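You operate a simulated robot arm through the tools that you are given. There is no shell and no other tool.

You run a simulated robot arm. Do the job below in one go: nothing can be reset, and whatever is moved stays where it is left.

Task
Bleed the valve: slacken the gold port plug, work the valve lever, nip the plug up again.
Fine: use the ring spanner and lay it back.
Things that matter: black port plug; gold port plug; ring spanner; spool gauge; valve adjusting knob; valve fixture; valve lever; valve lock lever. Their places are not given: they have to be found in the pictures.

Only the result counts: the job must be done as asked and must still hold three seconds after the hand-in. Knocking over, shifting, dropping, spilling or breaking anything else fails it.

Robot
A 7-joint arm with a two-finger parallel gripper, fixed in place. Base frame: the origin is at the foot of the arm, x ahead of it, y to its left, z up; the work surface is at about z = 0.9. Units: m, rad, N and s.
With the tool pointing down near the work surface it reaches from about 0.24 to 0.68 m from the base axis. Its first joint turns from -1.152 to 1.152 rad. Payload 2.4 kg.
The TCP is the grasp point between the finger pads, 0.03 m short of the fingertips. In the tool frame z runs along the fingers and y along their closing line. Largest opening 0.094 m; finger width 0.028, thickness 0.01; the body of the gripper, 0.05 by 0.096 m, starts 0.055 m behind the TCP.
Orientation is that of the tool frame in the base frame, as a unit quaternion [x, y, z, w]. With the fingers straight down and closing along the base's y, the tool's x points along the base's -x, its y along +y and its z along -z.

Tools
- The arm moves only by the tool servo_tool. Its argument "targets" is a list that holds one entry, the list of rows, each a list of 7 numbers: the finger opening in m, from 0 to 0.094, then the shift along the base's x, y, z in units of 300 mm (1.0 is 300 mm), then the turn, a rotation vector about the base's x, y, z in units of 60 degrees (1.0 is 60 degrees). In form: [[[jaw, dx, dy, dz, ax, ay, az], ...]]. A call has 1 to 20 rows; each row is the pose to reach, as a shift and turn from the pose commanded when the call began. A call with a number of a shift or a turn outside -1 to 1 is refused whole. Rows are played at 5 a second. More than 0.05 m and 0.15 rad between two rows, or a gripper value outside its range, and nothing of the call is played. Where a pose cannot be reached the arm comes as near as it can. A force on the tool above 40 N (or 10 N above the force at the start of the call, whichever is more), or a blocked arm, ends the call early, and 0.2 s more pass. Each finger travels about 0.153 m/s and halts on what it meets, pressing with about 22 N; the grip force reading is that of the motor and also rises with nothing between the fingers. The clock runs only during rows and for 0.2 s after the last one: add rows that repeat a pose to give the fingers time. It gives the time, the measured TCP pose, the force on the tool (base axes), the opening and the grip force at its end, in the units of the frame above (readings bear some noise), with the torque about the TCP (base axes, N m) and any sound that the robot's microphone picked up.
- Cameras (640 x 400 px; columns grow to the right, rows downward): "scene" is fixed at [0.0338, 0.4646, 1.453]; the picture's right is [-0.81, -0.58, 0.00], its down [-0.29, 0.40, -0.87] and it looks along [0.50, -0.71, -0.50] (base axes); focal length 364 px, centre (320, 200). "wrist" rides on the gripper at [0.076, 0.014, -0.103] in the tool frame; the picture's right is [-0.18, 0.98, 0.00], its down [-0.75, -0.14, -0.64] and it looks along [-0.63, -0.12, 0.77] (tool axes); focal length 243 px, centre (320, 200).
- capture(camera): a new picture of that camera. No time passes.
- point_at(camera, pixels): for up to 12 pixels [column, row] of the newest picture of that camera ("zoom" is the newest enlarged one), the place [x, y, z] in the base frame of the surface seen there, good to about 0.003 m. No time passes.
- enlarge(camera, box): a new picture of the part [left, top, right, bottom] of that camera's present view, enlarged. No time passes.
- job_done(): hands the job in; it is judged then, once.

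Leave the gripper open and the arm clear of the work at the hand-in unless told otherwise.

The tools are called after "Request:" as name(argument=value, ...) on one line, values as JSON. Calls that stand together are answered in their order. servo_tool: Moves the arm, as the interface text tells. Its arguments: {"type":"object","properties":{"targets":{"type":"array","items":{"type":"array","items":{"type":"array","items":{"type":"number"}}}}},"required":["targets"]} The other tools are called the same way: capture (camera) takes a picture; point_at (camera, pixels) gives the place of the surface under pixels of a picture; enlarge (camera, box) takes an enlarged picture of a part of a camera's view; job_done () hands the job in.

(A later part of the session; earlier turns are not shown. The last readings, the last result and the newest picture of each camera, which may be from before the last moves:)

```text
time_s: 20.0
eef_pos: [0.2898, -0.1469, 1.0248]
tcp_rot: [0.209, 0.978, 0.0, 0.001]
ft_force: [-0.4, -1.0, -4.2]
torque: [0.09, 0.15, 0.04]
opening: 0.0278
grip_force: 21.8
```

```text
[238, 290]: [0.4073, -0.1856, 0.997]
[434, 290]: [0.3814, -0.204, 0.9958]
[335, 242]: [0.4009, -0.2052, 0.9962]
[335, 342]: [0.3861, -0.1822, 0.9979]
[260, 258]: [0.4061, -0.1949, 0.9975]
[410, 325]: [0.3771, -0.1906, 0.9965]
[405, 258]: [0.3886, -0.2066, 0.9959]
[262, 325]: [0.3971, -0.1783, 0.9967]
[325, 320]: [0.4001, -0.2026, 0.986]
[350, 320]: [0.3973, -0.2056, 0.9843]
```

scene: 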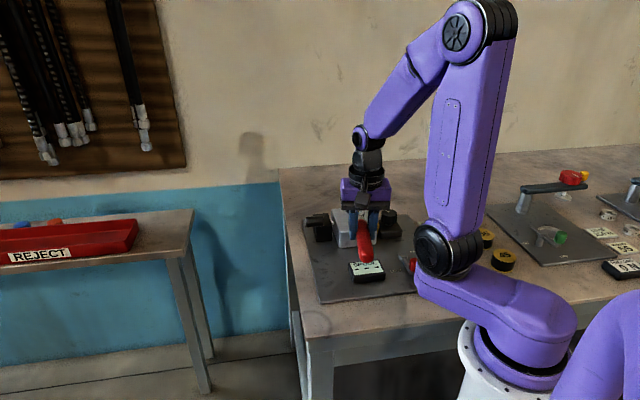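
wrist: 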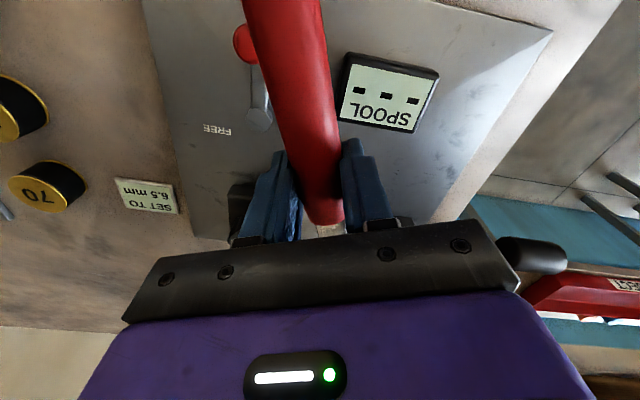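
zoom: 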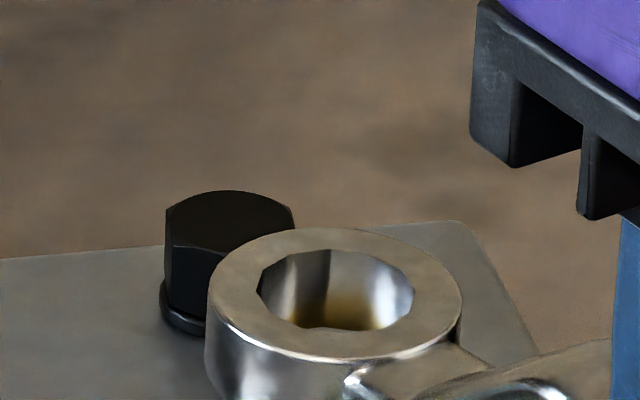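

Ring centre (0.393,-0.193) against plug (0.393,-0.192): within about 1 mm. I'll shift by (0.3, 0.8) mm and lower 12 mm gently, watching the force.

Request:
servo_tool(targets=[[[0.0, 0.001, 0.0027, 0, 0, 0, 0], [0.0, 0.001, 0.0027, -0.01, 0, 0, 0], [0.0, 0.001, 0.0027, -0.02, 0, 0, 0], [0.0, 0.001, 0.0027, -0.03, 0, 0, 0], [0.0, 0.001, 0.0027, -0.04, 0, 0, 0], [0.0, 0.001, 0.0027, -0.04, 0, 0, 0]]])

Request:
enlarge(camera="scene", box=[340, 200, 372, 220])

```text
time_s: 21.4
eef_pos: [0.2907, -0.1449, 1.0126]
tcp_rot: [0.209, 0.978, 0.001, 0.001]
ft_force: [0.4, -0.6, -3.5]
torque: [0.06, 0.15, -0.01]
opening: 0.0277
grip_force: 22.3
```

```text
16.00 times, centred on (356, 210) of scene
```

zoom: 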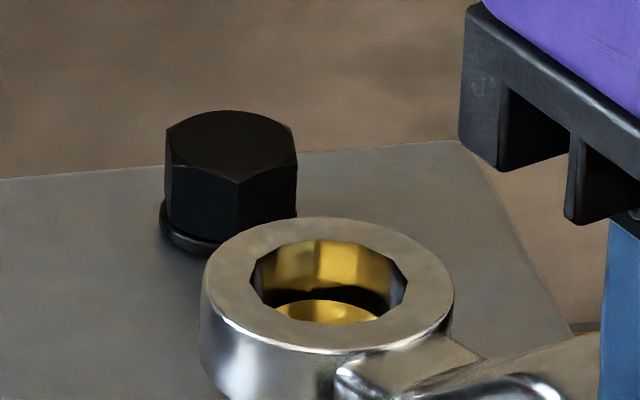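

The gold top shows in the hole, centred (327 against the hole's 328), with no contact force yet. I'll keep lowering 9 mm in small steps.

Request:
servo_tool(targets=[[[0.0, 0, 0, -0.006, 0, 0, 0], [0.0, 0, 0, -0.012, 0, 0, 0], [0.0, 0, 0, -0.018, 0, 0, 0], [0.0, 0, 0, -0.024, 0, 0, 0], [0.0, 0, 0, -0.03, 0, 0, 0], [0.0, 0, 0, -0.03, 0, 0, 0]]])

Request:
enlarge(camera="scene", box=[340, 205, 372, 225])

```text
time_s: 22.8
eef_pos: [0.2905, -0.1444, 1.0032]
tcp_rot: [0.208, 0.978, 0.001, 0.001]
ft_force: [-0.4, 0.3, -3.8]
torque: [0.05, 0.21, 0.01]
opening: 0.0275
grip_force: 21.9
```

```text
16.00 times, centred on (356, 215) of scene
```

zoom: 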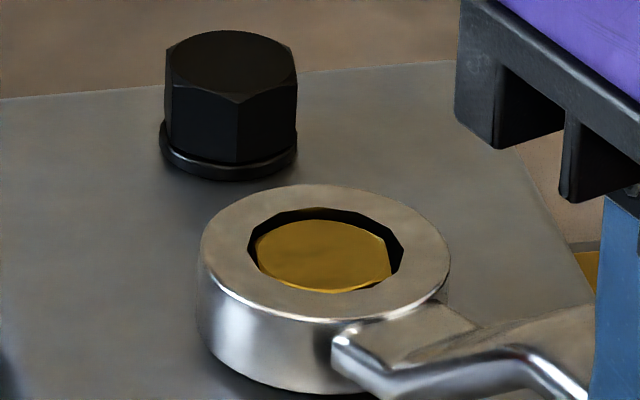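

The ring now surrounds the hex, its top flush with the plug top, and there's no side force. I'll turn the handle counter-clockwise 10° about the plug to feel the torque.

Request:
servo_tool(targets=[[[0.0, -0.0063, -0.015, 0, 0, 0, 0.0417], [0.0, -0.012, -0.0303, 0, 0, 0, 0.0833], [0.0, -0.017, -0.046, 0, 0, 0, 0.125], [0.0, -0.021, -0.0617, 0, 0, 0, 0.1667], [0.0, -0.021, -0.0617, 0, 0, 0, 0.1667]]])

Request:
enlarge(camera="scene", box=[340, 205, 372, 225])

Request:
capture(camera="scene")

```text
time_s: 24.0
eef_pos: [0.2842, -0.1648, 1.0035]
tcp_rot: [0.123, 0.992, 0.0, 0.001]
ft_force: [-0.7, -0.2, -2.8]
torque: [0.06, 0.19, 0.02]
opening: 0.0279
grip_force: 22.2
```

```text
16.00 times, centred on (356, 215) of scene
```

zoom: 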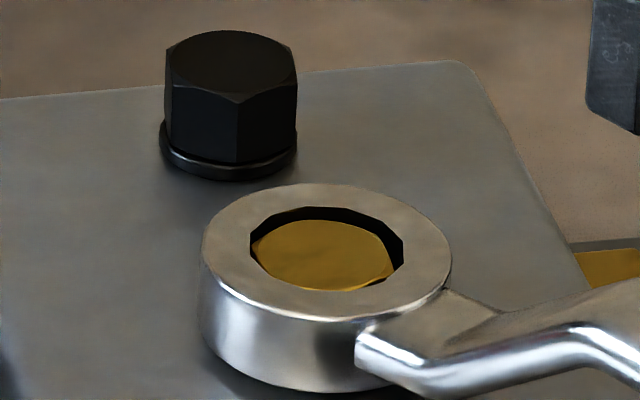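

```text
taken
```

scene: 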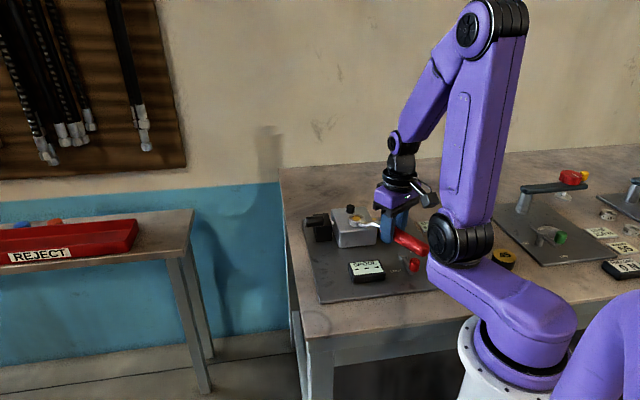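

No resistance so far. The ring may be turning within its play, or the plug is following freely. I'll shift 0.7 mm to centre and continue to 186°.

Request:
servo_tool(targets=[[[0.0, 0.002, 0.0013, 0, 0, 0, 0], [0.0, -0.0047, -0.0303, 0, 0, 0, 0.0833], [0.0, -0.008, -0.0627, 0, 0, 0, 0.1667], [0.0, -0.009, -0.095, 0, 0, 0, 0.25], [0.0, -0.007, -0.1277, 0, 0, 0, 0.3333], [0.0, -0.007, -0.1277, 0, 0, 0, 0.3333]]])

Request:
enlarge(camera="scene", box=[340, 205, 372, 225])

```text
time_s: 25.4
eef_pos: [0.2821, -0.2025, 1.0026]
tcp_rot: [-0.052, 0.999, 0.0, 0.0]
ft_force: [0.4, -1.2, -4.0]
torque: [-0.01, 0.2, -0.04]
opening: 0.0279
grip_force: 22.4
```

```text
16.00 times, centred on (356, 215) of scene
```

zoom: 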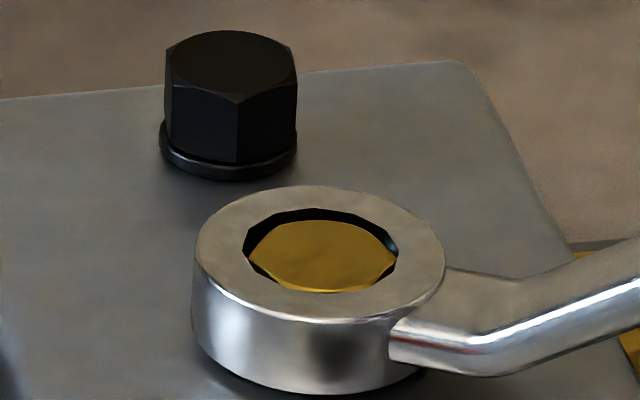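

Still no resistance, and the picture can't tell me whether the plug followed. The ring may not be fully down, so I'll lower further in 1 mm steps and watch for contact.

Request:
servo_tool(targets=[[[0.0, 0.0017, 0.001, -0.003, 0, 0, 0], [0.0, 0.0017, 0.001, -0.006, 0, 0, 0], [0.0, 0.0017, 0.001, -0.009, 0, 0, 0], [0.0, 0.0017, 0.001, -0.012, 0, 0, 0], [0.0, 0.0017, 0.001, -0.012, 0, 0, 0]]])

Request:
enlarge(camera="scene", box=[340, 205, 372, 225])

```text
time_s: 26.6
eef_pos: [0.2825, -0.2031, 0.9999]
tcp_rot: [-0.051, 0.999, 0.0, 0.001]
ft_force: [-2.1, 2.0, 5.9]
torque: [0.12, -0.59, 0.13]
opening: 0.0278
grip_force: 22.0
```

```text
16.00 times, centred on (356, 215) of scene
```

zoom: 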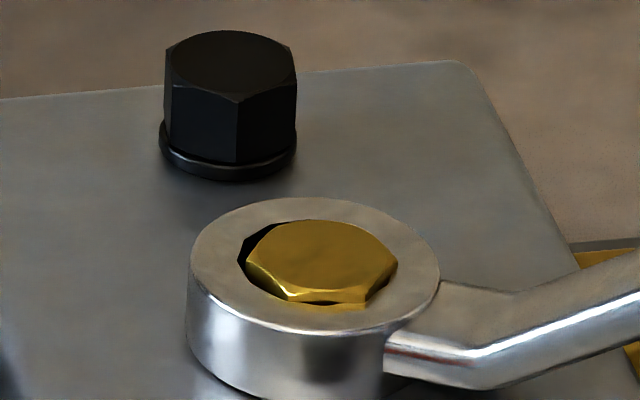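

Now it's seated: about 10 N upward contact, and the hex corners at columns 247, 288, 365 and 397 show the plug has turned about 27–30° with the ring. So it's turning freely. I'll raise 1 mm, recentre slightly and continue counter-clockwise to 214°, short of the knob.

Request:
servo_tool(targets=[[[0.0, -0.0027, -0.002, 0.0033, 0, 0, 0], [0.0, 0.0023, -0.034, 0.0033, 0, 0, 0.0833], [0.0, 0.01, -0.0657, 0.0033, 0, 0, 0.1667], [0.0, 0.0203, -0.0963, 0.0033, 0, 0, 0.25], [0.0, 0.0333, -0.126, 0.0033, 0, 0, 0.3333], [0.0, 0.049, -0.1547, 0.0033, 0, 0, 0.4167], [0.0, 0.059, -0.1707, 0.0033, 0, 0, 0.465], [0.0, 0.059, -0.1707, 0.0033, 0, 0, 0.465]]])

Request:
enlarge(camera="scene", box=[340, 205, 372, 225])

Request:
enlarge(camera="scene", box=[290, 150, 450, 260])

```text
time_s: 28.4
eef_pos: [0.3007, -0.2533, 0.9994]
tcp_rot: [-0.291, 0.957, 0.001, 0.001]
ft_force: [-0.3, 0.7, -3.4]
torque: [-0.11, 0.15, -0.02]
opening: 0.0279
grip_force: 21.6
```

```text
16.00 times, centred on (356, 215) of scene
```

zoom: 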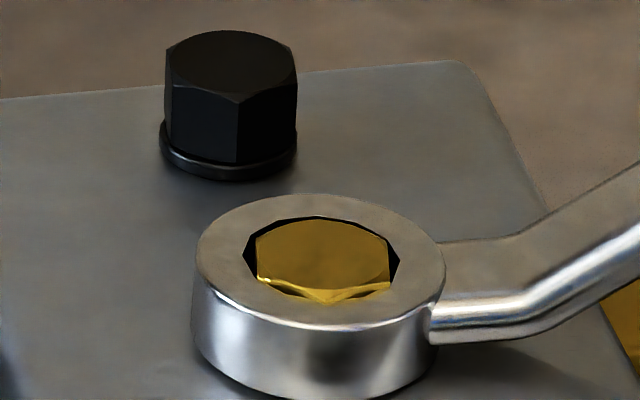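

```text
3.64 times, centred on (370, 205) of scene
```

zoom: 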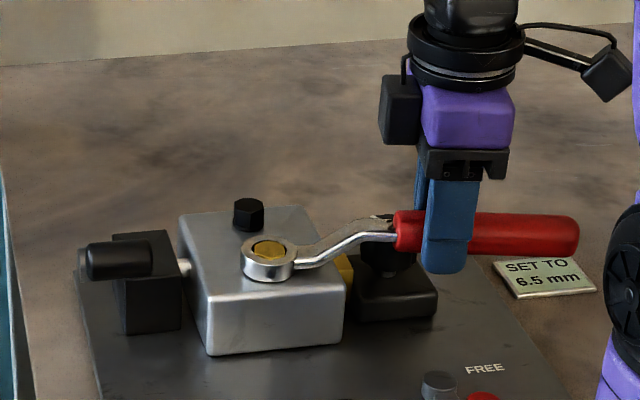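

The plug has followed: a front corner is now at column 325, about 55° of turn in total. I'll check the gauge for any reaction before deciding on a second sweep.

Request:
enlarge(camera="scene", box=[330, 225, 450, 300])

Request:
enlarge(camera="scene", box=[375, 200, 407, 220])

```text
5.33 times, centred on (390, 262) of scene
```

zoom: 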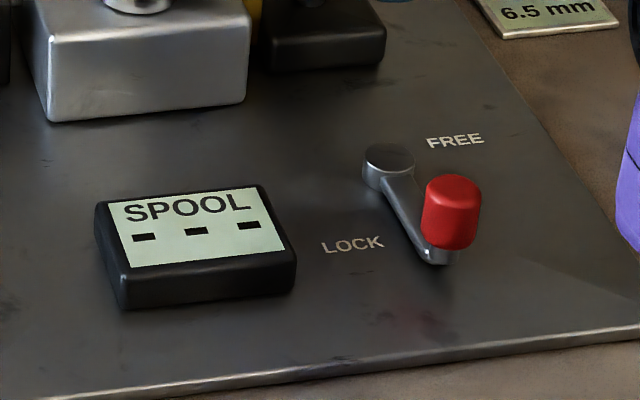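

```text
16.00 times, centred on (391, 210) of scene
```

zoom: 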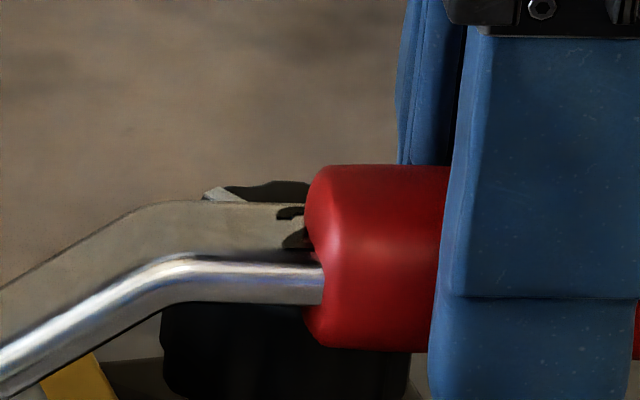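

The gauge is unchanged. To be sure the plug is properly slack, I'll lift off, swing back 60° above the plug, and look before reseating.

Request:
servo_tool(targets=[[[0.0, 0, 0, 0.03, 0, 0, 0], [0.0, 0, 0, 0.07, 0, 0, 0], [0.0, 0, 0, 0.1, 0, 0, 0], [0.0, -0.02, 0.0337, 0.1, 0, 0, -0.1], [0.0, -0.0367, 0.069, 0.1, 0, 0, -0.2], [0.0, -0.0493, 0.1057, 0.1, 0, 0, -0.3], [0.0, -0.058, 0.1437, 0.1, 0, 0, -0.4], [0.0, -0.0627, 0.1823, 0.1, 0, 0, -0.5], [0.0, -0.0633, 0.2213, 0.1, 0, 0, -0.6], [0.0, -0.06, 0.26, 0.1, 0, 0, -0.7], [0.0, -0.0527, 0.2983, 0.1, 0, 0, -0.8], [0.0, -0.0413, 0.3357, 0.1, 0, 0, -0.9], [0.0, -0.026, 0.3717, 0.1, 0, 0, -1.0], [0.0, -0.026, 0.3717, 0.1, 0, 0, -1.0]]])

Request:
enlarge(camera="scene", box=[336, 194, 376, 219])

```text
time_s: 31.4
eef_pos: [0.2929, -0.1419, 1.0296]
tcp_rot: [0.228, 0.974, 0.001, 0.001]
ft_force: [0.3, -0.4, -3.1]
torque: [0.08, 0.17, 0.02]
opening: 0.0282
grip_force: 21.6
```

```text
16.00 times, centred on (356, 206) of scene
```

zoom: 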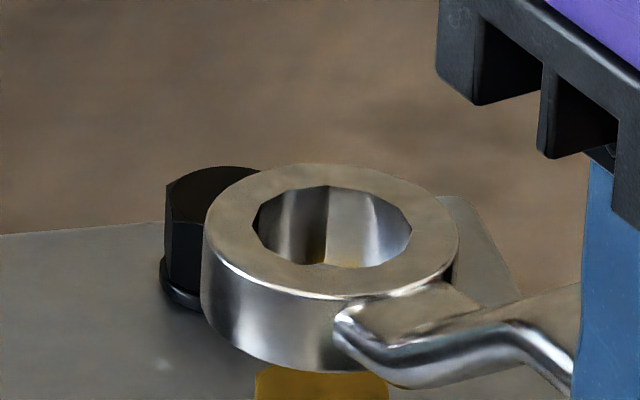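

I'll verify the ring's centre before reseating.

Request:
point_at(camera="zoom", pixels=[[216, 230], [445, 230], [330, 172], [330, 287], [245, 190], [416, 272], [414, 190], [247, 272], [285, 178], [376, 284], [378, 178], [284, 284]])

```text
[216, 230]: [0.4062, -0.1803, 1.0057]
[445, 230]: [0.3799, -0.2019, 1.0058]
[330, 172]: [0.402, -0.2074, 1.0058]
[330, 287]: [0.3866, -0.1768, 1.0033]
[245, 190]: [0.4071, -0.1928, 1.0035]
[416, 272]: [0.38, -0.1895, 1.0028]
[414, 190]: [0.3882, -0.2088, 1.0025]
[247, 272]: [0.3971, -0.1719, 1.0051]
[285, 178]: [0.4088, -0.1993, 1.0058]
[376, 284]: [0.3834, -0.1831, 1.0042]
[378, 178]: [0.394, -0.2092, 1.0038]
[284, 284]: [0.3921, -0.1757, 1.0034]
```

Ring centre (0.3938,-0.1914), within 1 mm of the plug. I'll lower it 24 mm, then 4 mm more in small steps.

Request:
servo_tool(targets=[[[0.0, -0.0013, -0.001, -0.025, 0, 0, 0], [0.0, -0.0013, -0.001, -0.05, 0, 0, 0], [0.0, -0.0013, -0.001, -0.062, 0, 0, 0], [0.0, -0.0013, -0.001, -0.074, 0, 0, 0], [0.0, -0.0013, -0.001, -0.083, 0, 0, 0], [0.0, -0.0013, -0.001, -0.09, 0, 0, 0], [0.0, -0.0013, -0.001, -0.09, 0, 0, 0]]])

Request:
enlarge(camera="scene", box=[336, 203, 376, 228])

```text
time_s: 33.0
eef_pos: [0.2919, -0.1409, 1.003]
tcp_rot: [0.227, 0.974, 0.0, 0.0]
ft_force: [0.3, 0.6, -3.9]
torque: [0.02, 0.17, 0.0]
opening: 0.0275
grip_force: 21.6
```

```text
16.00 times, centred on (356, 216) of scene
```

zoom: 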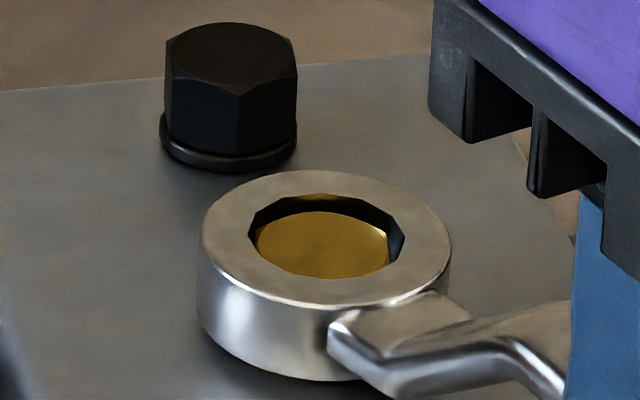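

Engaged again. I'll lower 2 mm more and sweep counter-clockwise to 184°, checking the torque there.

Request:
servo_tool(targets=[[[0.0, 0, 0, -0.006, 0, 0, 0], [0.0, -0.0153, -0.036, -0.006, 0, 0, 0.1], [0.0, -0.0267, -0.0734, -0.006, 0, 0, 0.2], [0.0, -0.034, -0.1117, -0.006, 0, 0, 0.3], [0.0, -0.0373, -0.1504, -0.006, 0, 0, 0.4], [0.0, -0.0367, -0.1894, -0.006, 0, 0, 0.5], [0.0, -0.0367, -0.1894, -0.006, 0, 0, 0.5]]])

Request:
enlarge(camera="scene", box=[336, 203, 376, 228])

```text
time_s: 34.6
eef_pos: [0.2825, -0.1985, 1.0018]
tcp_rot: [-0.034, 0.999, 0.002, 0.001]
ft_force: [0.5, -0.1, -3.9]
torque: [0.0, 0.19, -0.02]
opening: 0.0277
grip_force: 21.8
```

```text
16.00 times, centred on (356, 216) of scene
```

zoom: 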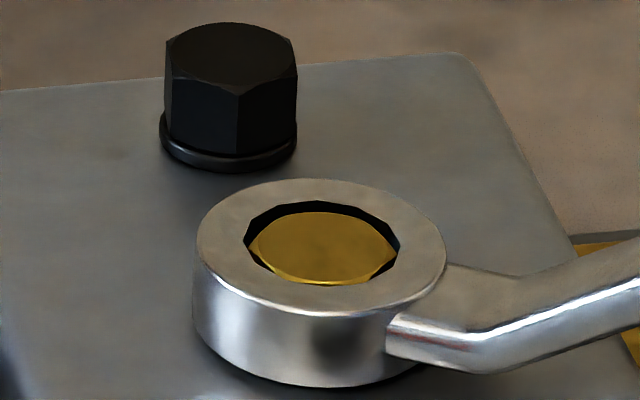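

The plug follows (corners at far left and right, columns 247 and 397) with no limit felt. I'll continue to 214°.

Request:
servo_tool(targets=[[[0.0, 0.0047, -0.0386, 0, 0, 0, 0.1], [0.0, 0.0134, -0.0766, 0, 0, 0, 0.2], [0.0, 0.026, -0.1133, 0, 0, 0, 0.3], [0.0, 0.0427, -0.1486, 0, 0, 0, 0.4], [0.0, 0.0627, -0.1823, 0, 0, 0, 0.5], [0.0, 0.0627, -0.1823, 0, 0, 0, 0.5]]])

Request:
enlarge(camera="scene", box=[336, 203, 376, 228])

```text
time_s: 36.0
eef_pos: [0.2992, -0.2538, 1.0016]
tcp_rot: [-0.291, 0.957, 0.001, 0.0]
ft_force: [0.8, -0.3, -2.9]
torque: [-0.13, 0.13, 0.01]
opening: 0.0279
grip_force: 22.1
```

```text
16.00 times, centred on (356, 216) of scene
```

zoom: 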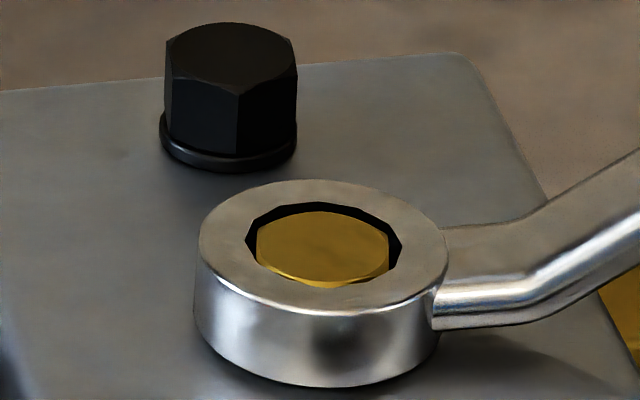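

The plug is now about 115° slack. I'll lift off and carry the spanner back over its resting place at TCP (0.508,-0.359).

Request:
servo_tool(targets=[[[0.0, 0, 0, 0.05, 0, 0, 0], [0.0, 0, 0, 0.14, 0, 0, 0], [0.0, 0, 0, 0.24, 0, 0, 0], [0.0, 0, 0, 0.328, 0, 0, 0], [0.0, 0.0988, -0.05, 0.328, 0, 0, 0.0283], [0.0, 0.1975, -0.1, 0.328, 0, 0, 0.0567], [0.0, 0.2963, -0.15, 0.328, 0, 0, 0.085], [0.0, 0.395, -0.2, 0.328, 0, 0, 0.1133], [0.0, 0.4938, -0.25, 0.328, 0, 0, 0.1417], [0.0, 0.5925, -0.3, 0.328, 0, 0, 0.17], [0.0, 0.6913, -0.3503, 0.328, 0, 0, 0.1983], [0.0, 0.6913, -0.3503, 0.228, 0, 0, 0.1983], [0.0, 0.6913, -0.3503, 0.128, 0.02, -0.02, 0.1983], [0.0, 0.6913, -0.3503, 0.028, 0.04, -0.04, 0.1983], [0.0, 0.6913, -0.3503, -0.072, 0.06, -0.06, 0.1983], [0.0, 0.6913, -0.3503, -0.12, 0.065, -0.065, 0.1983], [0.0, 0.6913, -0.3503, -0.12, 0.065, -0.065, 0.1983]]])

Request:
enlarge(camera="scene", box=[290, 120, 430, 210])

Request:
enlarge(camera="scene", box=[340, 205, 372, 230])

```text
time_s: 39.6
eef_pos: [0.5067, -0.3595, 0.9664]
tcp_rot: [-0.387, 0.921, 0.024, 0.043]
ft_force: [0.1, 0.0, -3.6]
torque: [-0.13, 0.11, -0.03]
opening: 0.028
grip_force: 21.9
```

```text
4.44 times, centred on (360, 165) of scene
```

zoom: 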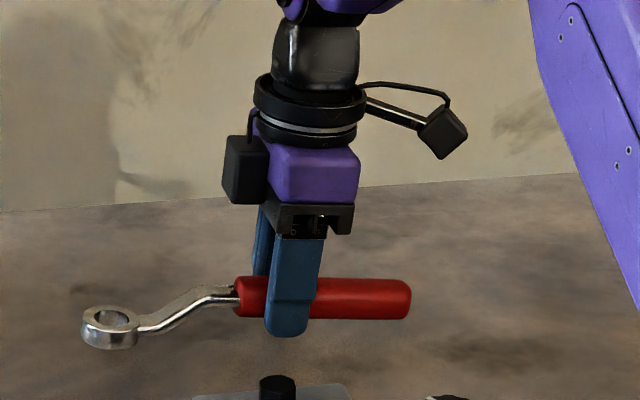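

```text
16.00 times, centred on (356, 218) of scene
```

zoom: 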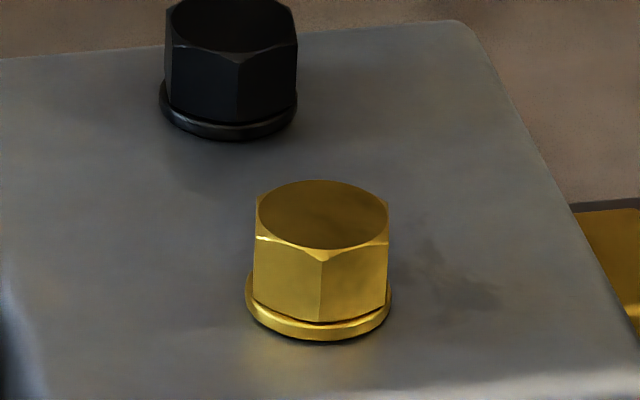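

The bare plug shows its corner at column 323, confirming about 115° of slackening. Now I'll lower the spanner to the table.

Request:
servo_tool(targets=[[[0.0, 0, 0, -0.04, 0, 0, 0], [0.0, 0, 0, -0.07, 0, 0, 0], [0.0, 0, 0, -0.09, 0, 0, 0], [0.0, 0, 0, -0.1, 0, 0, 0], [0.0, 0, 0, -0.105, 0, 0, 0], [0.0, 0, 0, -0.105, 0, 0, 0]]])

Request:
enlarge(camera="scene", box=[290, 130, 430, 220])

```text
time_s: 41.0
eef_pos: [0.5077, -0.3584, 0.9333]
tcp_rot: [-0.388, 0.92, 0.024, 0.043]
ft_force: [-0.7, 0.1, -2.5]
torque: [-0.11, 0.14, -0.03]
opening: 0.0278
grip_force: 22.1
```

```text
4.44 times, centred on (360, 175) of scene
```

zoom: 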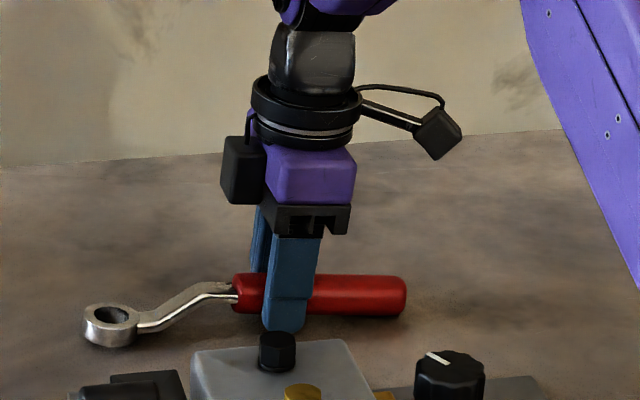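

It's within 1–2 mm of the table. I'll lower 1 mm more, open the jaws, then rise straight up.

Request:
servo_tool(targets=[[[0.0, 0, 0, -0.004, 0, 0, 0], [0.032, 0, 0, -0.004, 0, 0, 0], [0.05, 0, 0, -0.004, 0, 0, 0], [0.06, 0, 0, -0.004, 0, 0, 0], [0.06, 0, 0, -0.004, 0, 0, 0], [0.06, 0, 0, 0.1, 0, 0, 0], [0.06, 0, 0, 0.25, -0.02, 0.02, 0], [0.06, 0, 0, 0.4, -0.045, 0.045, 0], [0.06, 0, 0, 0.55, -0.065, 0.065, 0], [0.06, 0, 0, 0.55, -0.065, 0.065, 0]]])

Request:
capture(camera="scene")

Request:
enlarge(camera="scene", box=[290, 180, 410, 255])

```text
time_s: 43.2
eef_pos: [0.5073, -0.3588, 1.0991]
tcp_rot: [-0.388, 0.922, 0.005, -0.002]
ft_force: [-0.3, -0.4, 0.3]
torque: [0.02, 0.02, -0.02]
opening: 0.06
grip_force: 0.1
```

```text
taken
```

scene: 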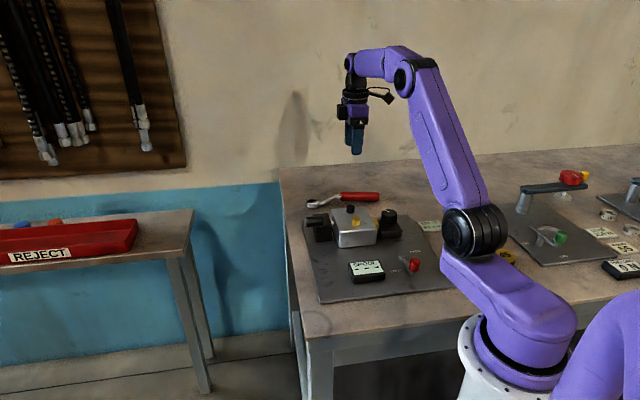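

```text
5.33 times, centred on (350, 218) of scene
```

zoom: 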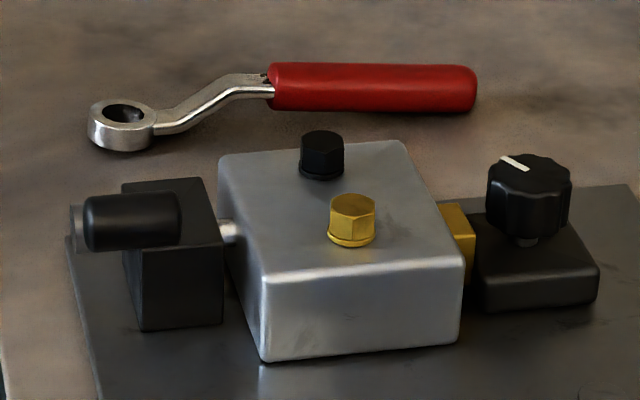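

The spanner lies back in place. Next is the valve lever: I'll measure its grip (scene zoom 83–181, rows 193–252), its rod and pivot.

Request:
point_at(camera="zoom", pixels=[[95, 222], [130, 200], [130, 222], [130, 242], [172, 200], [172, 222], [172, 238], [100, 202], [90, 240], [75, 215], [75, 240], [130, 186]])

Request:
enlarge(camera="scene", box=[294, 205, 334, 250])

Request:
capture(camera="wrist")

```text
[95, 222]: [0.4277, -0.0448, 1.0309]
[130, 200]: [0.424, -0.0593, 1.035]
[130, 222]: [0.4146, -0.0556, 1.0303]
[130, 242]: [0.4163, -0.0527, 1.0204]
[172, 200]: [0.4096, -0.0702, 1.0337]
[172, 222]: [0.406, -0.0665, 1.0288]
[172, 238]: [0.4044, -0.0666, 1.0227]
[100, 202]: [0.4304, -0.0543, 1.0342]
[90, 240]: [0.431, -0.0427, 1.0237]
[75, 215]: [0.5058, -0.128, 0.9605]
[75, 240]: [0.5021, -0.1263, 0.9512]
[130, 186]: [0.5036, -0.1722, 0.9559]
```

```text
8.89 times, centred on (314, 228) of scene
```

zoom: 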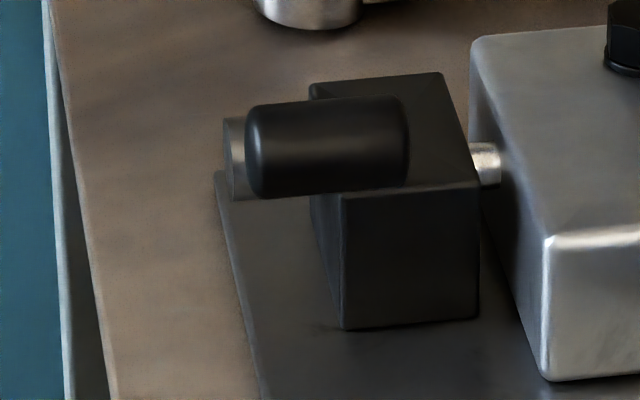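

```text
taken
```

wrist: 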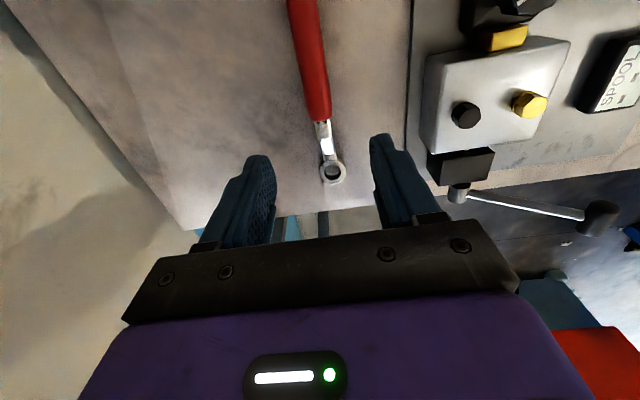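

The grip is a cylinder about 40 mm long along the fixture axis at 43°, centre near (0.423,-0.064,1.024). The pivot is near (0.50,-0.133,0.955). I'll swing the hand over to look at the lever from the operator side, in two moves.

Request:
servo_tool(targets=[[[0.06, -0.02, 0.066, 0.07, 0, 0, -0.0953], [0.06, -0.04, 0.1325, 0.14, 0, 0, -0.1905], [0.06, -0.06, 0.199, 0.2033, 0, 0, -0.286], [0.06, -0.08, 0.265, 0.2033, 0, 0, -0.381], [0.06, -0.1, 0.331, 0.2033, 0, 0, -0.476], [0.06, -0.12, 0.3975, 0.2033, 0, 0, -0.5715], [0.06, -0.14, 0.464, 0.2033, 0, 0, -0.667], [0.06, -0.16, 0.53, 0.2033, 0, 0, -0.762]]])

Request:
servo_tool(targets=[[[0.06, -0.0163, 0.0575, 0, 0, 0, -0.0958], [0.06, -0.0325, 0.115, 0, 0, 0, -0.1917], [0.06, -0.0488, 0.1725, 0, 0, 0, -0.2875], [0.06, -0.065, 0.23, 0, 0, 0, -0.3833], [0.06, -0.0813, 0.2875, 0, 0, 0, -0.479], [0.06, -0.0975, 0.345, 0, 0, 0, -0.575], [0.06, -0.1138, 0.4025, 0, 0, 0, -0.671], [0.06, -0.13, 0.46, -0.05, 0, 0, -0.767], [0.06, -0.13, 0.46, -0.1, 0, 0, -0.767], [0.06, -0.13, 0.46, -0.1, 0, 0, -0.767]]])

Request:
capture(camera="wrist")

Request:
capture(camera="scene")

```text
time_s: 45.0
eef_pos: [0.4601, -0.1992, 1.1609]
tcp_rot: [0.002, 1.0, 0.006, 0.001]
ft_force: [-0.2, -0.5, 0.1]
torque: [0.03, 0.0, 0.0]
opening: 0.0603
grip_force: 0.1
```

```text
time_s: 47.2
eef_pos: [0.4197, -0.0617, 1.1294]
tcp_rot: [0.391, 0.92, 0.004, 0.002]
ft_force: [0.1, 0.4, 0.1]
torque: [0.02, 0.0, 0.0]
opening: 0.0599
grip_force: 0.1
```

```text
taken
```

wrist: 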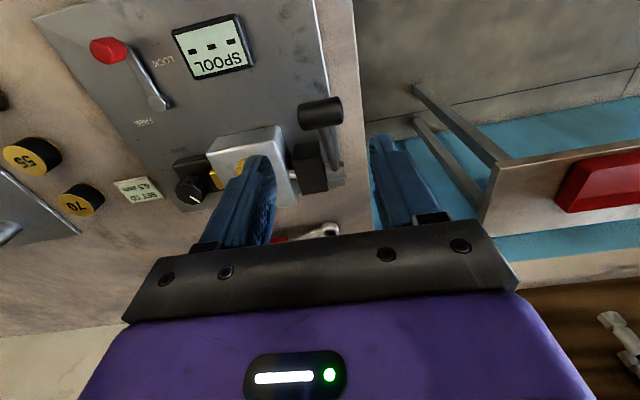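

```text
taken
```

scene: 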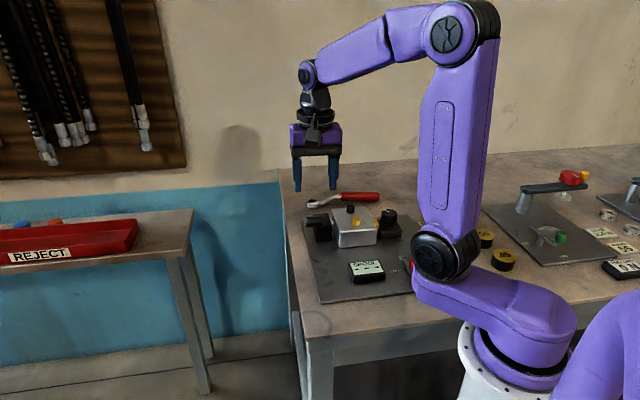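

Request:
enlarge(camera="wrist", box=[260, 80, 380, 240])

Request:
point_at(camera="wrist", pixels=[[301, 117], [318, 113], [336, 110], [318, 103], [318, 122], [305, 155], [322, 180]])

Request:
enlarge(camera="wrist", box=[60, 0, 280, 150])

```text
2.50 times, centred on (320, 160) of wrist
```

zoom: 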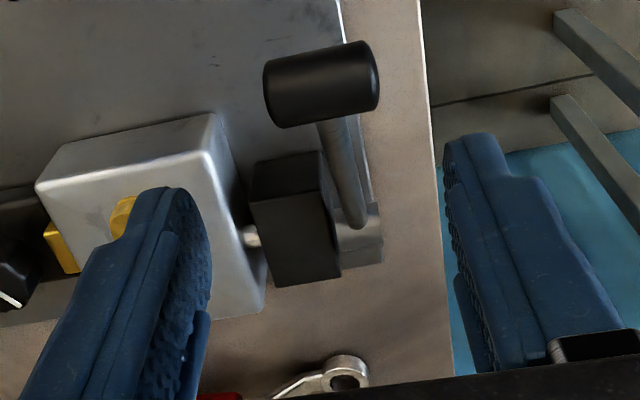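

```text
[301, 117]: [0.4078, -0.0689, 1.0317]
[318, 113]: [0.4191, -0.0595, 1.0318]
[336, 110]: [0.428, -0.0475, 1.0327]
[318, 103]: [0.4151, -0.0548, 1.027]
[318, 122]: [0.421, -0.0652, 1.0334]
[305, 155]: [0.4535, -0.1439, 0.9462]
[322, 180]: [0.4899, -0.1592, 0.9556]
```

```text
2.67 times, centred on (170, 75) of wrist
```

zoom: 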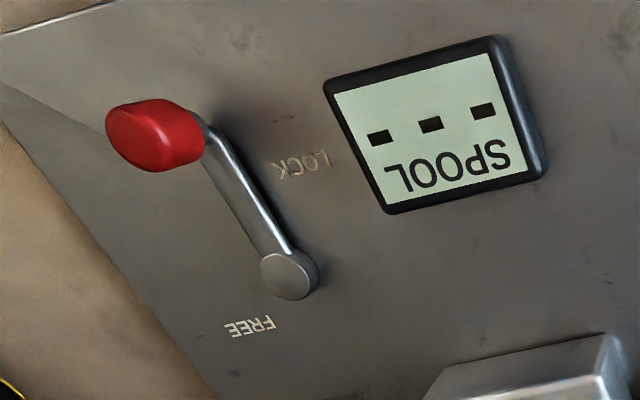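

The lever's rod runs from a hub on the end of the black block up to the cross grip, so it pivots about the axis at 43°. The grip spans (0.405,-0.071) to (0.431,-0.045), centre z≈1.022. I'll lower the open fingers over its two ends.

Request:
servo_tool(targets=[[[0.07, 0, 0.004, -0.1, 0, 0, 0], [0.07, 0, 0.004, -0.2, 0, 0, 0], [0.07, 0, 0.004, -0.28, 0, 0, 0], [0.07, 0, 0.004, -0.35, 0, 0, 0], [0.07, 0, 0.004, -0.35, 0, 0, 0]]])

Request:
enlarge(camera="scene", box=[280, 180, 360, 235])

Request:
capture(camera="wrist")

```text
time_s: 48.4
eef_pos: [0.4208, -0.0592, 1.0253]
tcp_rot: [0.391, 0.92, 0.004, 0.003]
ft_force: [0.1, 0.0, -0.6]
torque: [0.02, 0.03, 0.07]
opening: 0.07
grip_force: 0.0
```

```text
7.27 times, centred on (320, 208) of scene
```

zoom: 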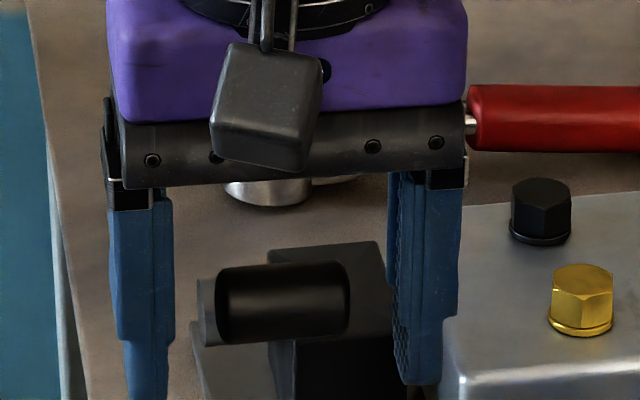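

```text
taken
```

wrist: 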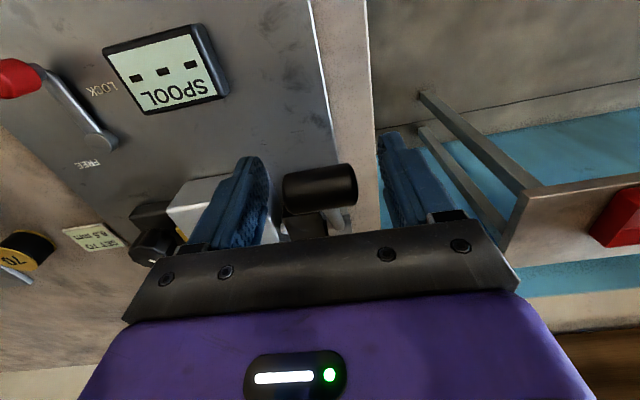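

The grip lies centred between the fingers (wrist (320,190), right at the TCP point). I'll close on its ends.

Request:
servo_tool(targets=[[[0.05, 0, 0, 0, 0, 0, 0], [0.04, 0, 0, 0, 0, 0, 0], [0.02, 0, 0, 0, 0, 0, 0], [0.0, 0, 0, 0, 0, 0, 0], [0.0, 0, 0, 0, 0, 0, 0]]])

Request:
enlarge(camera="scene", box=[280, 180, 360, 235])

```text
time_s: 49.6
eef_pos: [0.4209, -0.0591, 1.0251]
tcp_rot: [0.392, 0.92, 0.005, 0.002]
ft_force: [-1.3, -1.8, -4.4]
torque: [0.03, 0.08, -0.04]
opening: 0.046
grip_force: 45.2
```

```text
7.27 times, centred on (320, 208) of scene
```

zoom: 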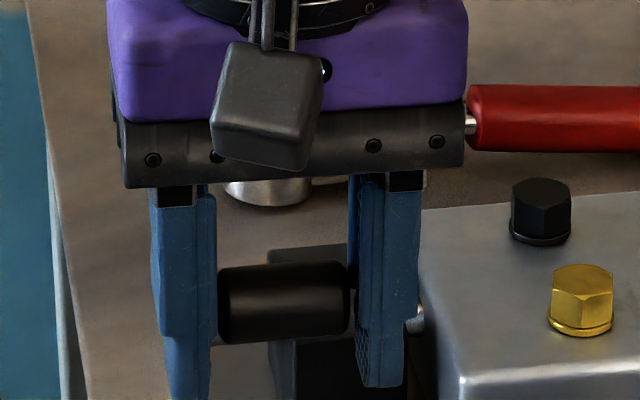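

Gripped at 0.046. I'll probe the lever gently, 8 mm down along its arc, and read the force.

Request:
servo_tool(targets=[[[0.0, -0.005, 0.0053, -0.011, 0, 0, 0], [0.0, -0.0103, 0.0107, -0.022, 0, 0, 0], [0.0, -0.0103, 0.0107, -0.022, 0, 0, 0]]])

Request:
enlarge(camera="scene", box=[280, 180, 360, 235])

```text
time_s: 50.4
eef_pos: [0.4181, -0.0582, 1.0197]
tcp_rot: [0.391, 0.92, 0.006, 0.004]
ft_force: [0.3, -5.5, 10.9]
torque: [-0.88, -1.0, 0.04]
opening: 0.0459
grip_force: 45.1
```

```text
7.27 times, centred on (320, 208) of scene
```

zoom: 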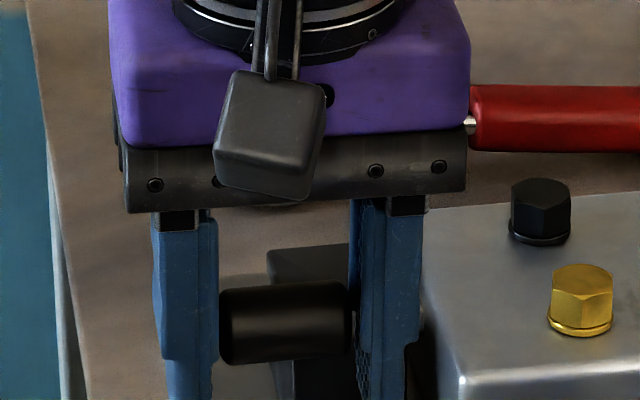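

The lever went down with me, with about 15 N of resistance and some twist in the pads. I'll follow the arc properly, pitching the hand with the lever, to 5° down, and read again.

Request:
servo_tool(targets=[[[0.0, -0.001, 0.001, -0.004, -0.03, -0.0288, 0], [0.0, -0.0032, 0.0034, -0.0103, -0.06, -0.0575, 0], [0.0, -0.0032, 0.0034, -0.0103, -0.06, -0.0575, 0]]])

Request:
enlarge(camera="scene", box=[280, 180, 360, 235])

```text
time_s: 51.2
eef_pos: [0.416, -0.0554, 1.0146]
tcp_rot: [0.391, 0.92, -0.013, 0.041]
ft_force: [9.0, 0.1, -13.7]
torque: [0.89, 0.98, 0.03]
opening: 0.0456
grip_force: 44.3
```

```text
7.27 times, centred on (320, 208) of scene
```

zoom: 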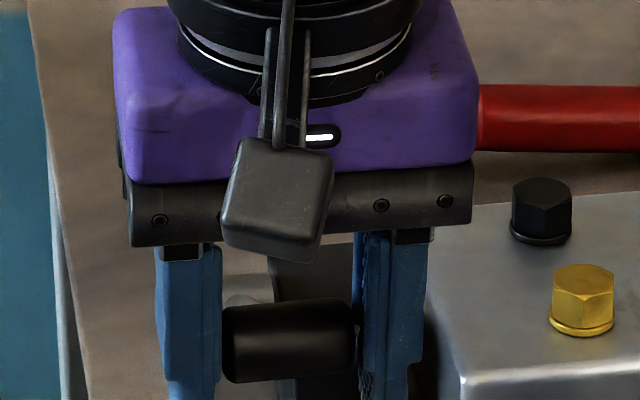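

The lever is moving freely; the forces are just pad twist swinging from one sign to the other. I'll follow the arc further down, to about 15° below its start.

Request:
servo_tool(targets=[[[0.0, -0.0057, 0.006, -0.017, -0.01, -0.0096, 0], [0.0, -0.0115, 0.012, -0.0339, -0.036, -0.0345, 0], [0.0, -0.0163, 0.017, -0.0515, -0.066, -0.0633, 0], [0.0, -0.021, 0.0219, -0.0692, -0.096, -0.092, 0], [0.0, -0.021, 0.0219, -0.0692, -0.096, -0.092, 0]]])

Request:
enlarge(camera="scene", box=[270, 180, 370, 250])

Request:
enlarge(camera="scene", box=[330, 225, 450, 300])

```text
time_s: 52.4
eef_pos: [0.4104, -0.0489, 0.9951]
tcp_rot: [0.388, 0.915, -0.04, 0.106]
ft_force: [-2.3, 2.8, 11.8]
torque: [-0.66, -0.76, 0.05]
opening: 0.0459
grip_force: 45.6
```

```text
5.71 times, centred on (320, 215) of scene
```

zoom: 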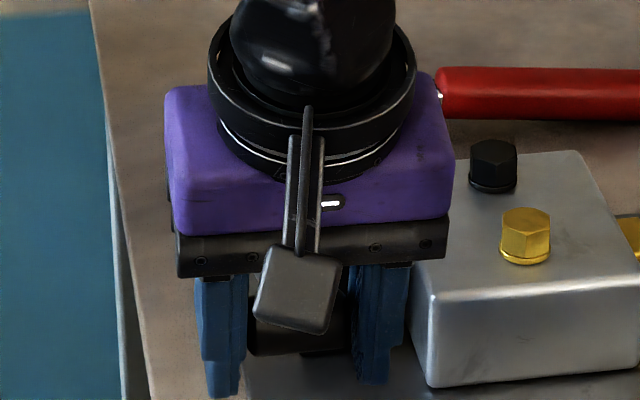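

```text
5.33 times, centred on (390, 262) of scene
```

zoom: 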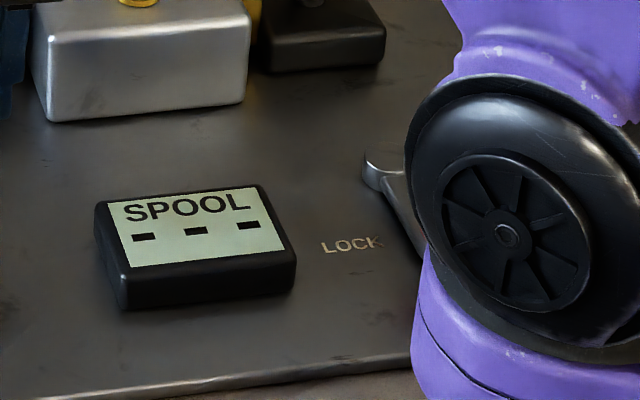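

The lever follows smoothly and isn't locked. I'll continue down another 10° along the arc.

Request:
servo_tool(targets=[[[0.0, -0.0038, 0.004, -0.018, -0.03, -0.0288, 0], [0.0, -0.0073, 0.0076, -0.0363, -0.06, -0.0575, 0], [0.0, -0.01, 0.0105, -0.0548, -0.09, -0.0863, 0], [0.0, -0.0124, 0.0129, -0.0734, -0.12, -0.115, 0], [0.0, -0.0124, 0.0129, -0.0734, -0.12, -0.115, 0]]])

Request:
enlarge(camera="scene", box=[270, 180, 370, 250])

```text
time_s: 53.6
eef_pos: [0.4071, -0.0454, 0.9727]
tcp_rot: [0.383, 0.902, -0.073, 0.185]
ft_force: [-2.6, 6.4, 0.0]
torque: [0.11, 0.39, -0.04]
opening: 0.0457
grip_force: 45.1
```

```text
5.71 times, centred on (320, 215) of scene
```

zoom: 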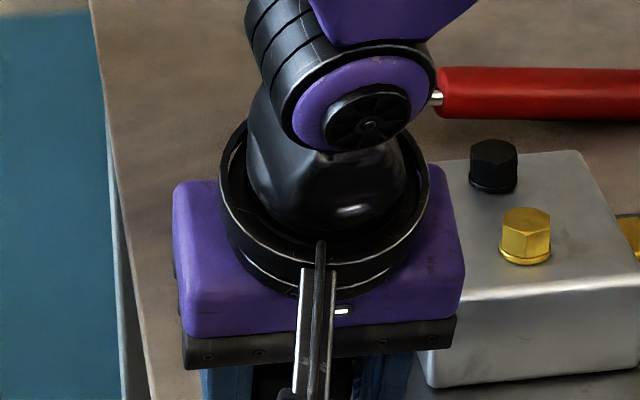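

Force stays low and it's still moving freely. I'll continue to roughly horizontal.

Request:
servo_tool(targets=[[[0.0, -0.0016, 0.0016, -0.0187, -0.03, -0.0288, 0], [0.0, -0.0028, 0.0029, -0.0376, -0.06, -0.0575, 0], [0.0, -0.0031, 0.0033, -0.0565, -0.09, -0.0863, 0], [0.0, -0.0033, 0.0035, -0.0754, -0.12, -0.115, 0], [0.0, -0.0033, 0.0035, -0.0754, -0.12, -0.115, 0]]])

Request:
capture(camera="scene")

Request:
capture(camera="wrist")

```text
time_s: 54.8
eef_pos: [0.4068, -0.0468, 0.9515]
tcp_rot: [0.374, 0.881, -0.108, 0.268]
ft_force: [-2.3, -0.2, 39.6]
torque: [-0.23, -0.12, -0.02]
opening: 0.0461
grip_force: 44.5
```

```text
taken
```

scene: 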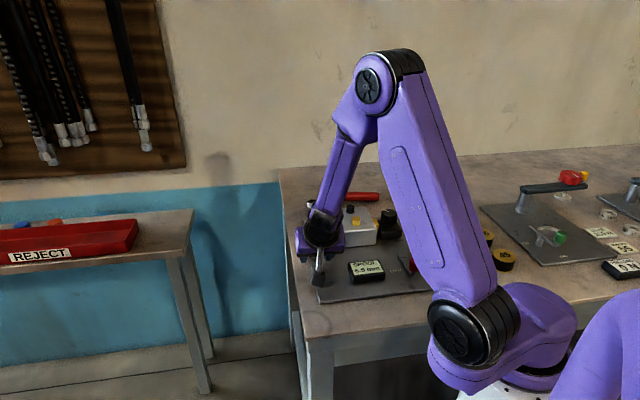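

```text
taken
```

wrist: 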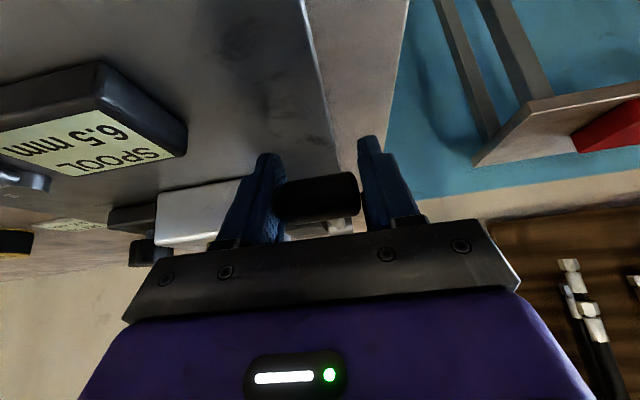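

A stop: 39.6 N upward at e≈0°, and the gauge has woken up. I'll read it.

Request:
enlarge(camera="scene", box=[330, 225, 450, 300])

Request:
enlarge(camera="wrist", box=[0, 60, 200, 185])

```text
5.33 times, centred on (390, 262) of scene
```

zoom: 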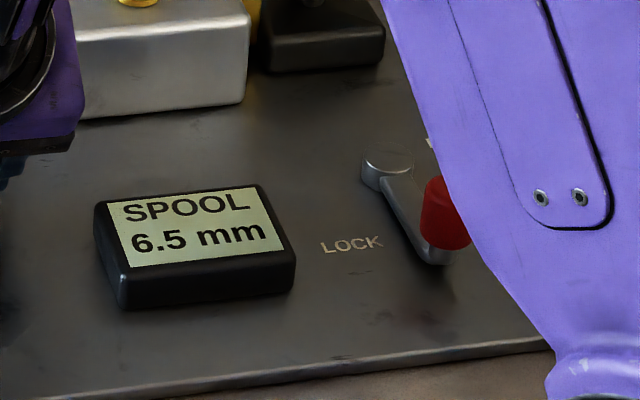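

```text
3.20 times, centred on (100, 122) of wrist
```

zoom: 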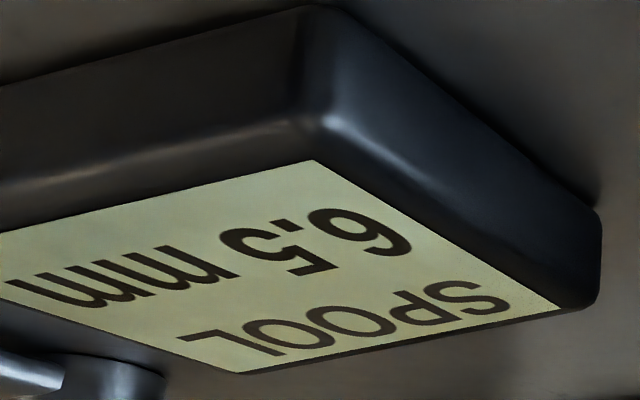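

The gauge reads 6.5 mm at full stroke, matching the card, so the lever is fully worked at this end. I'll bring it back up along the same arc.

Request:
servo_tool(targets=[[[0.0, 0.0005, -0.0005, 0.0378, 0.06, 0.0575, 0], [0.0, 0.0033, -0.0035, 0.0754, 0.12, 0.115, 0], [0.0, 0.0084, -0.0088, 0.1125, 0.18, 0.1725, 0], [0.0, 0.0157, -0.0164, 0.1488, 0.24, 0.23, 0], [0.0, 0.0251, -0.0262, 0.184, 0.3, 0.2875, 0], [0.0, 0.0366, -0.0382, 0.2179, 0.36, 0.345, 0], [0.0, 0.0501, -0.0523, 0.2503, 0.396, 0.3795, 0], [0.0, 0.0501, -0.0523, 0.2503, 0.396, 0.3795, 0]]])

Request:
enlarge(camera="scene", box=[280, 180, 360, 235])

Request:
enlarge(camera="scene", box=[330, 225, 450, 300])

```text
time_s: 55.5
eef_pos: [0.4113, -0.0498, 0.9761]
tcp_rot: [0.347, 0.916, -0.072, 0.187]
ft_force: [4.1, 5.0, -2.5]
torque: [0.38, 0.3, 0.29]
opening: 0.0458
grip_force: 44.7
stopped in row 3: the force on the tool passed its limit at 68 N (the readings are from after the stop); the commanded pose is now the measured one
```

```text
7.27 times, centred on (320, 208) of scene
```

zoom: 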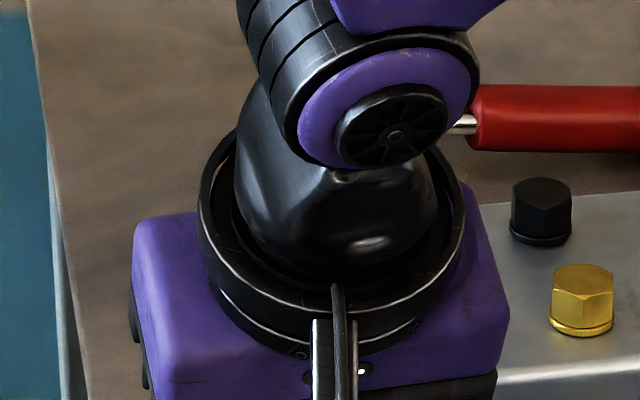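

```text
5.33 times, centred on (390, 262) of scene
```

zoom: 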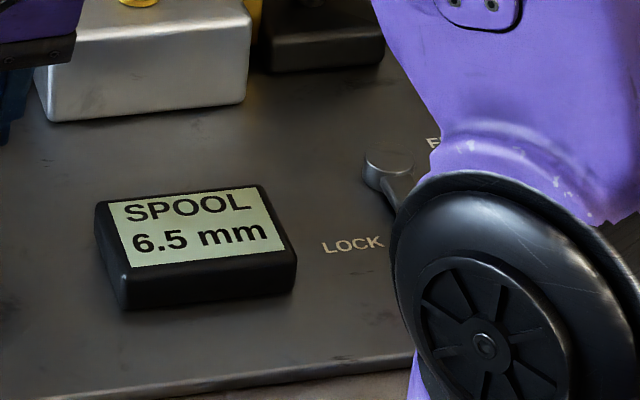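

A force spike stopped the move at about e≈10°; the hand and lever are over-constrained when moved fast. I'll open the jaws slightly to relieve it and see what the lever does.

Request:
servo_tool(targets=[[[0.048, 0, 0, 0, 0, 0, 0], [0.054, 0, 0, 0, 0, 0, 0], [0.06, 0, 0, 0, 0, 0, 0], [0.06, 0, 0, 0, 0, 0, 0]]])

Request:
capture(camera="wrist")

Request:
capture(camera="scene")

```text
time_s: 56.5
eef_pos: [0.4093, -0.0507, 0.9761]
tcp_rot: [0.349, 0.916, -0.074, 0.186]
ft_force: [-0.2, 0.2, 0.3]
torque: [0.02, 0.03, -0.02]
opening: 0.0599
grip_force: 0.1
```

```text
taken
```

wrist: 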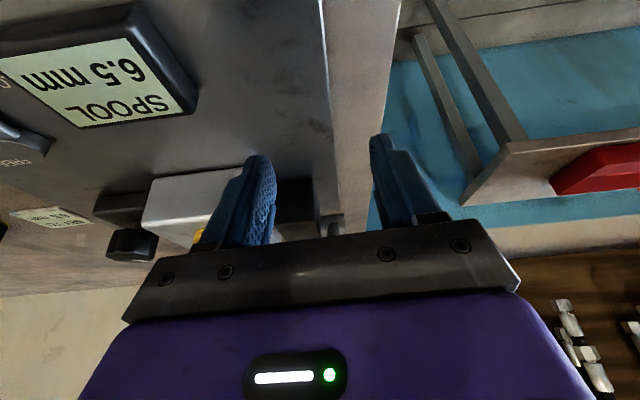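

```text
taken
```

scene: 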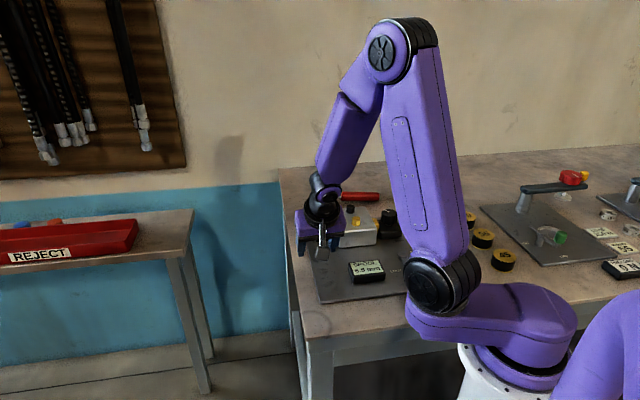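

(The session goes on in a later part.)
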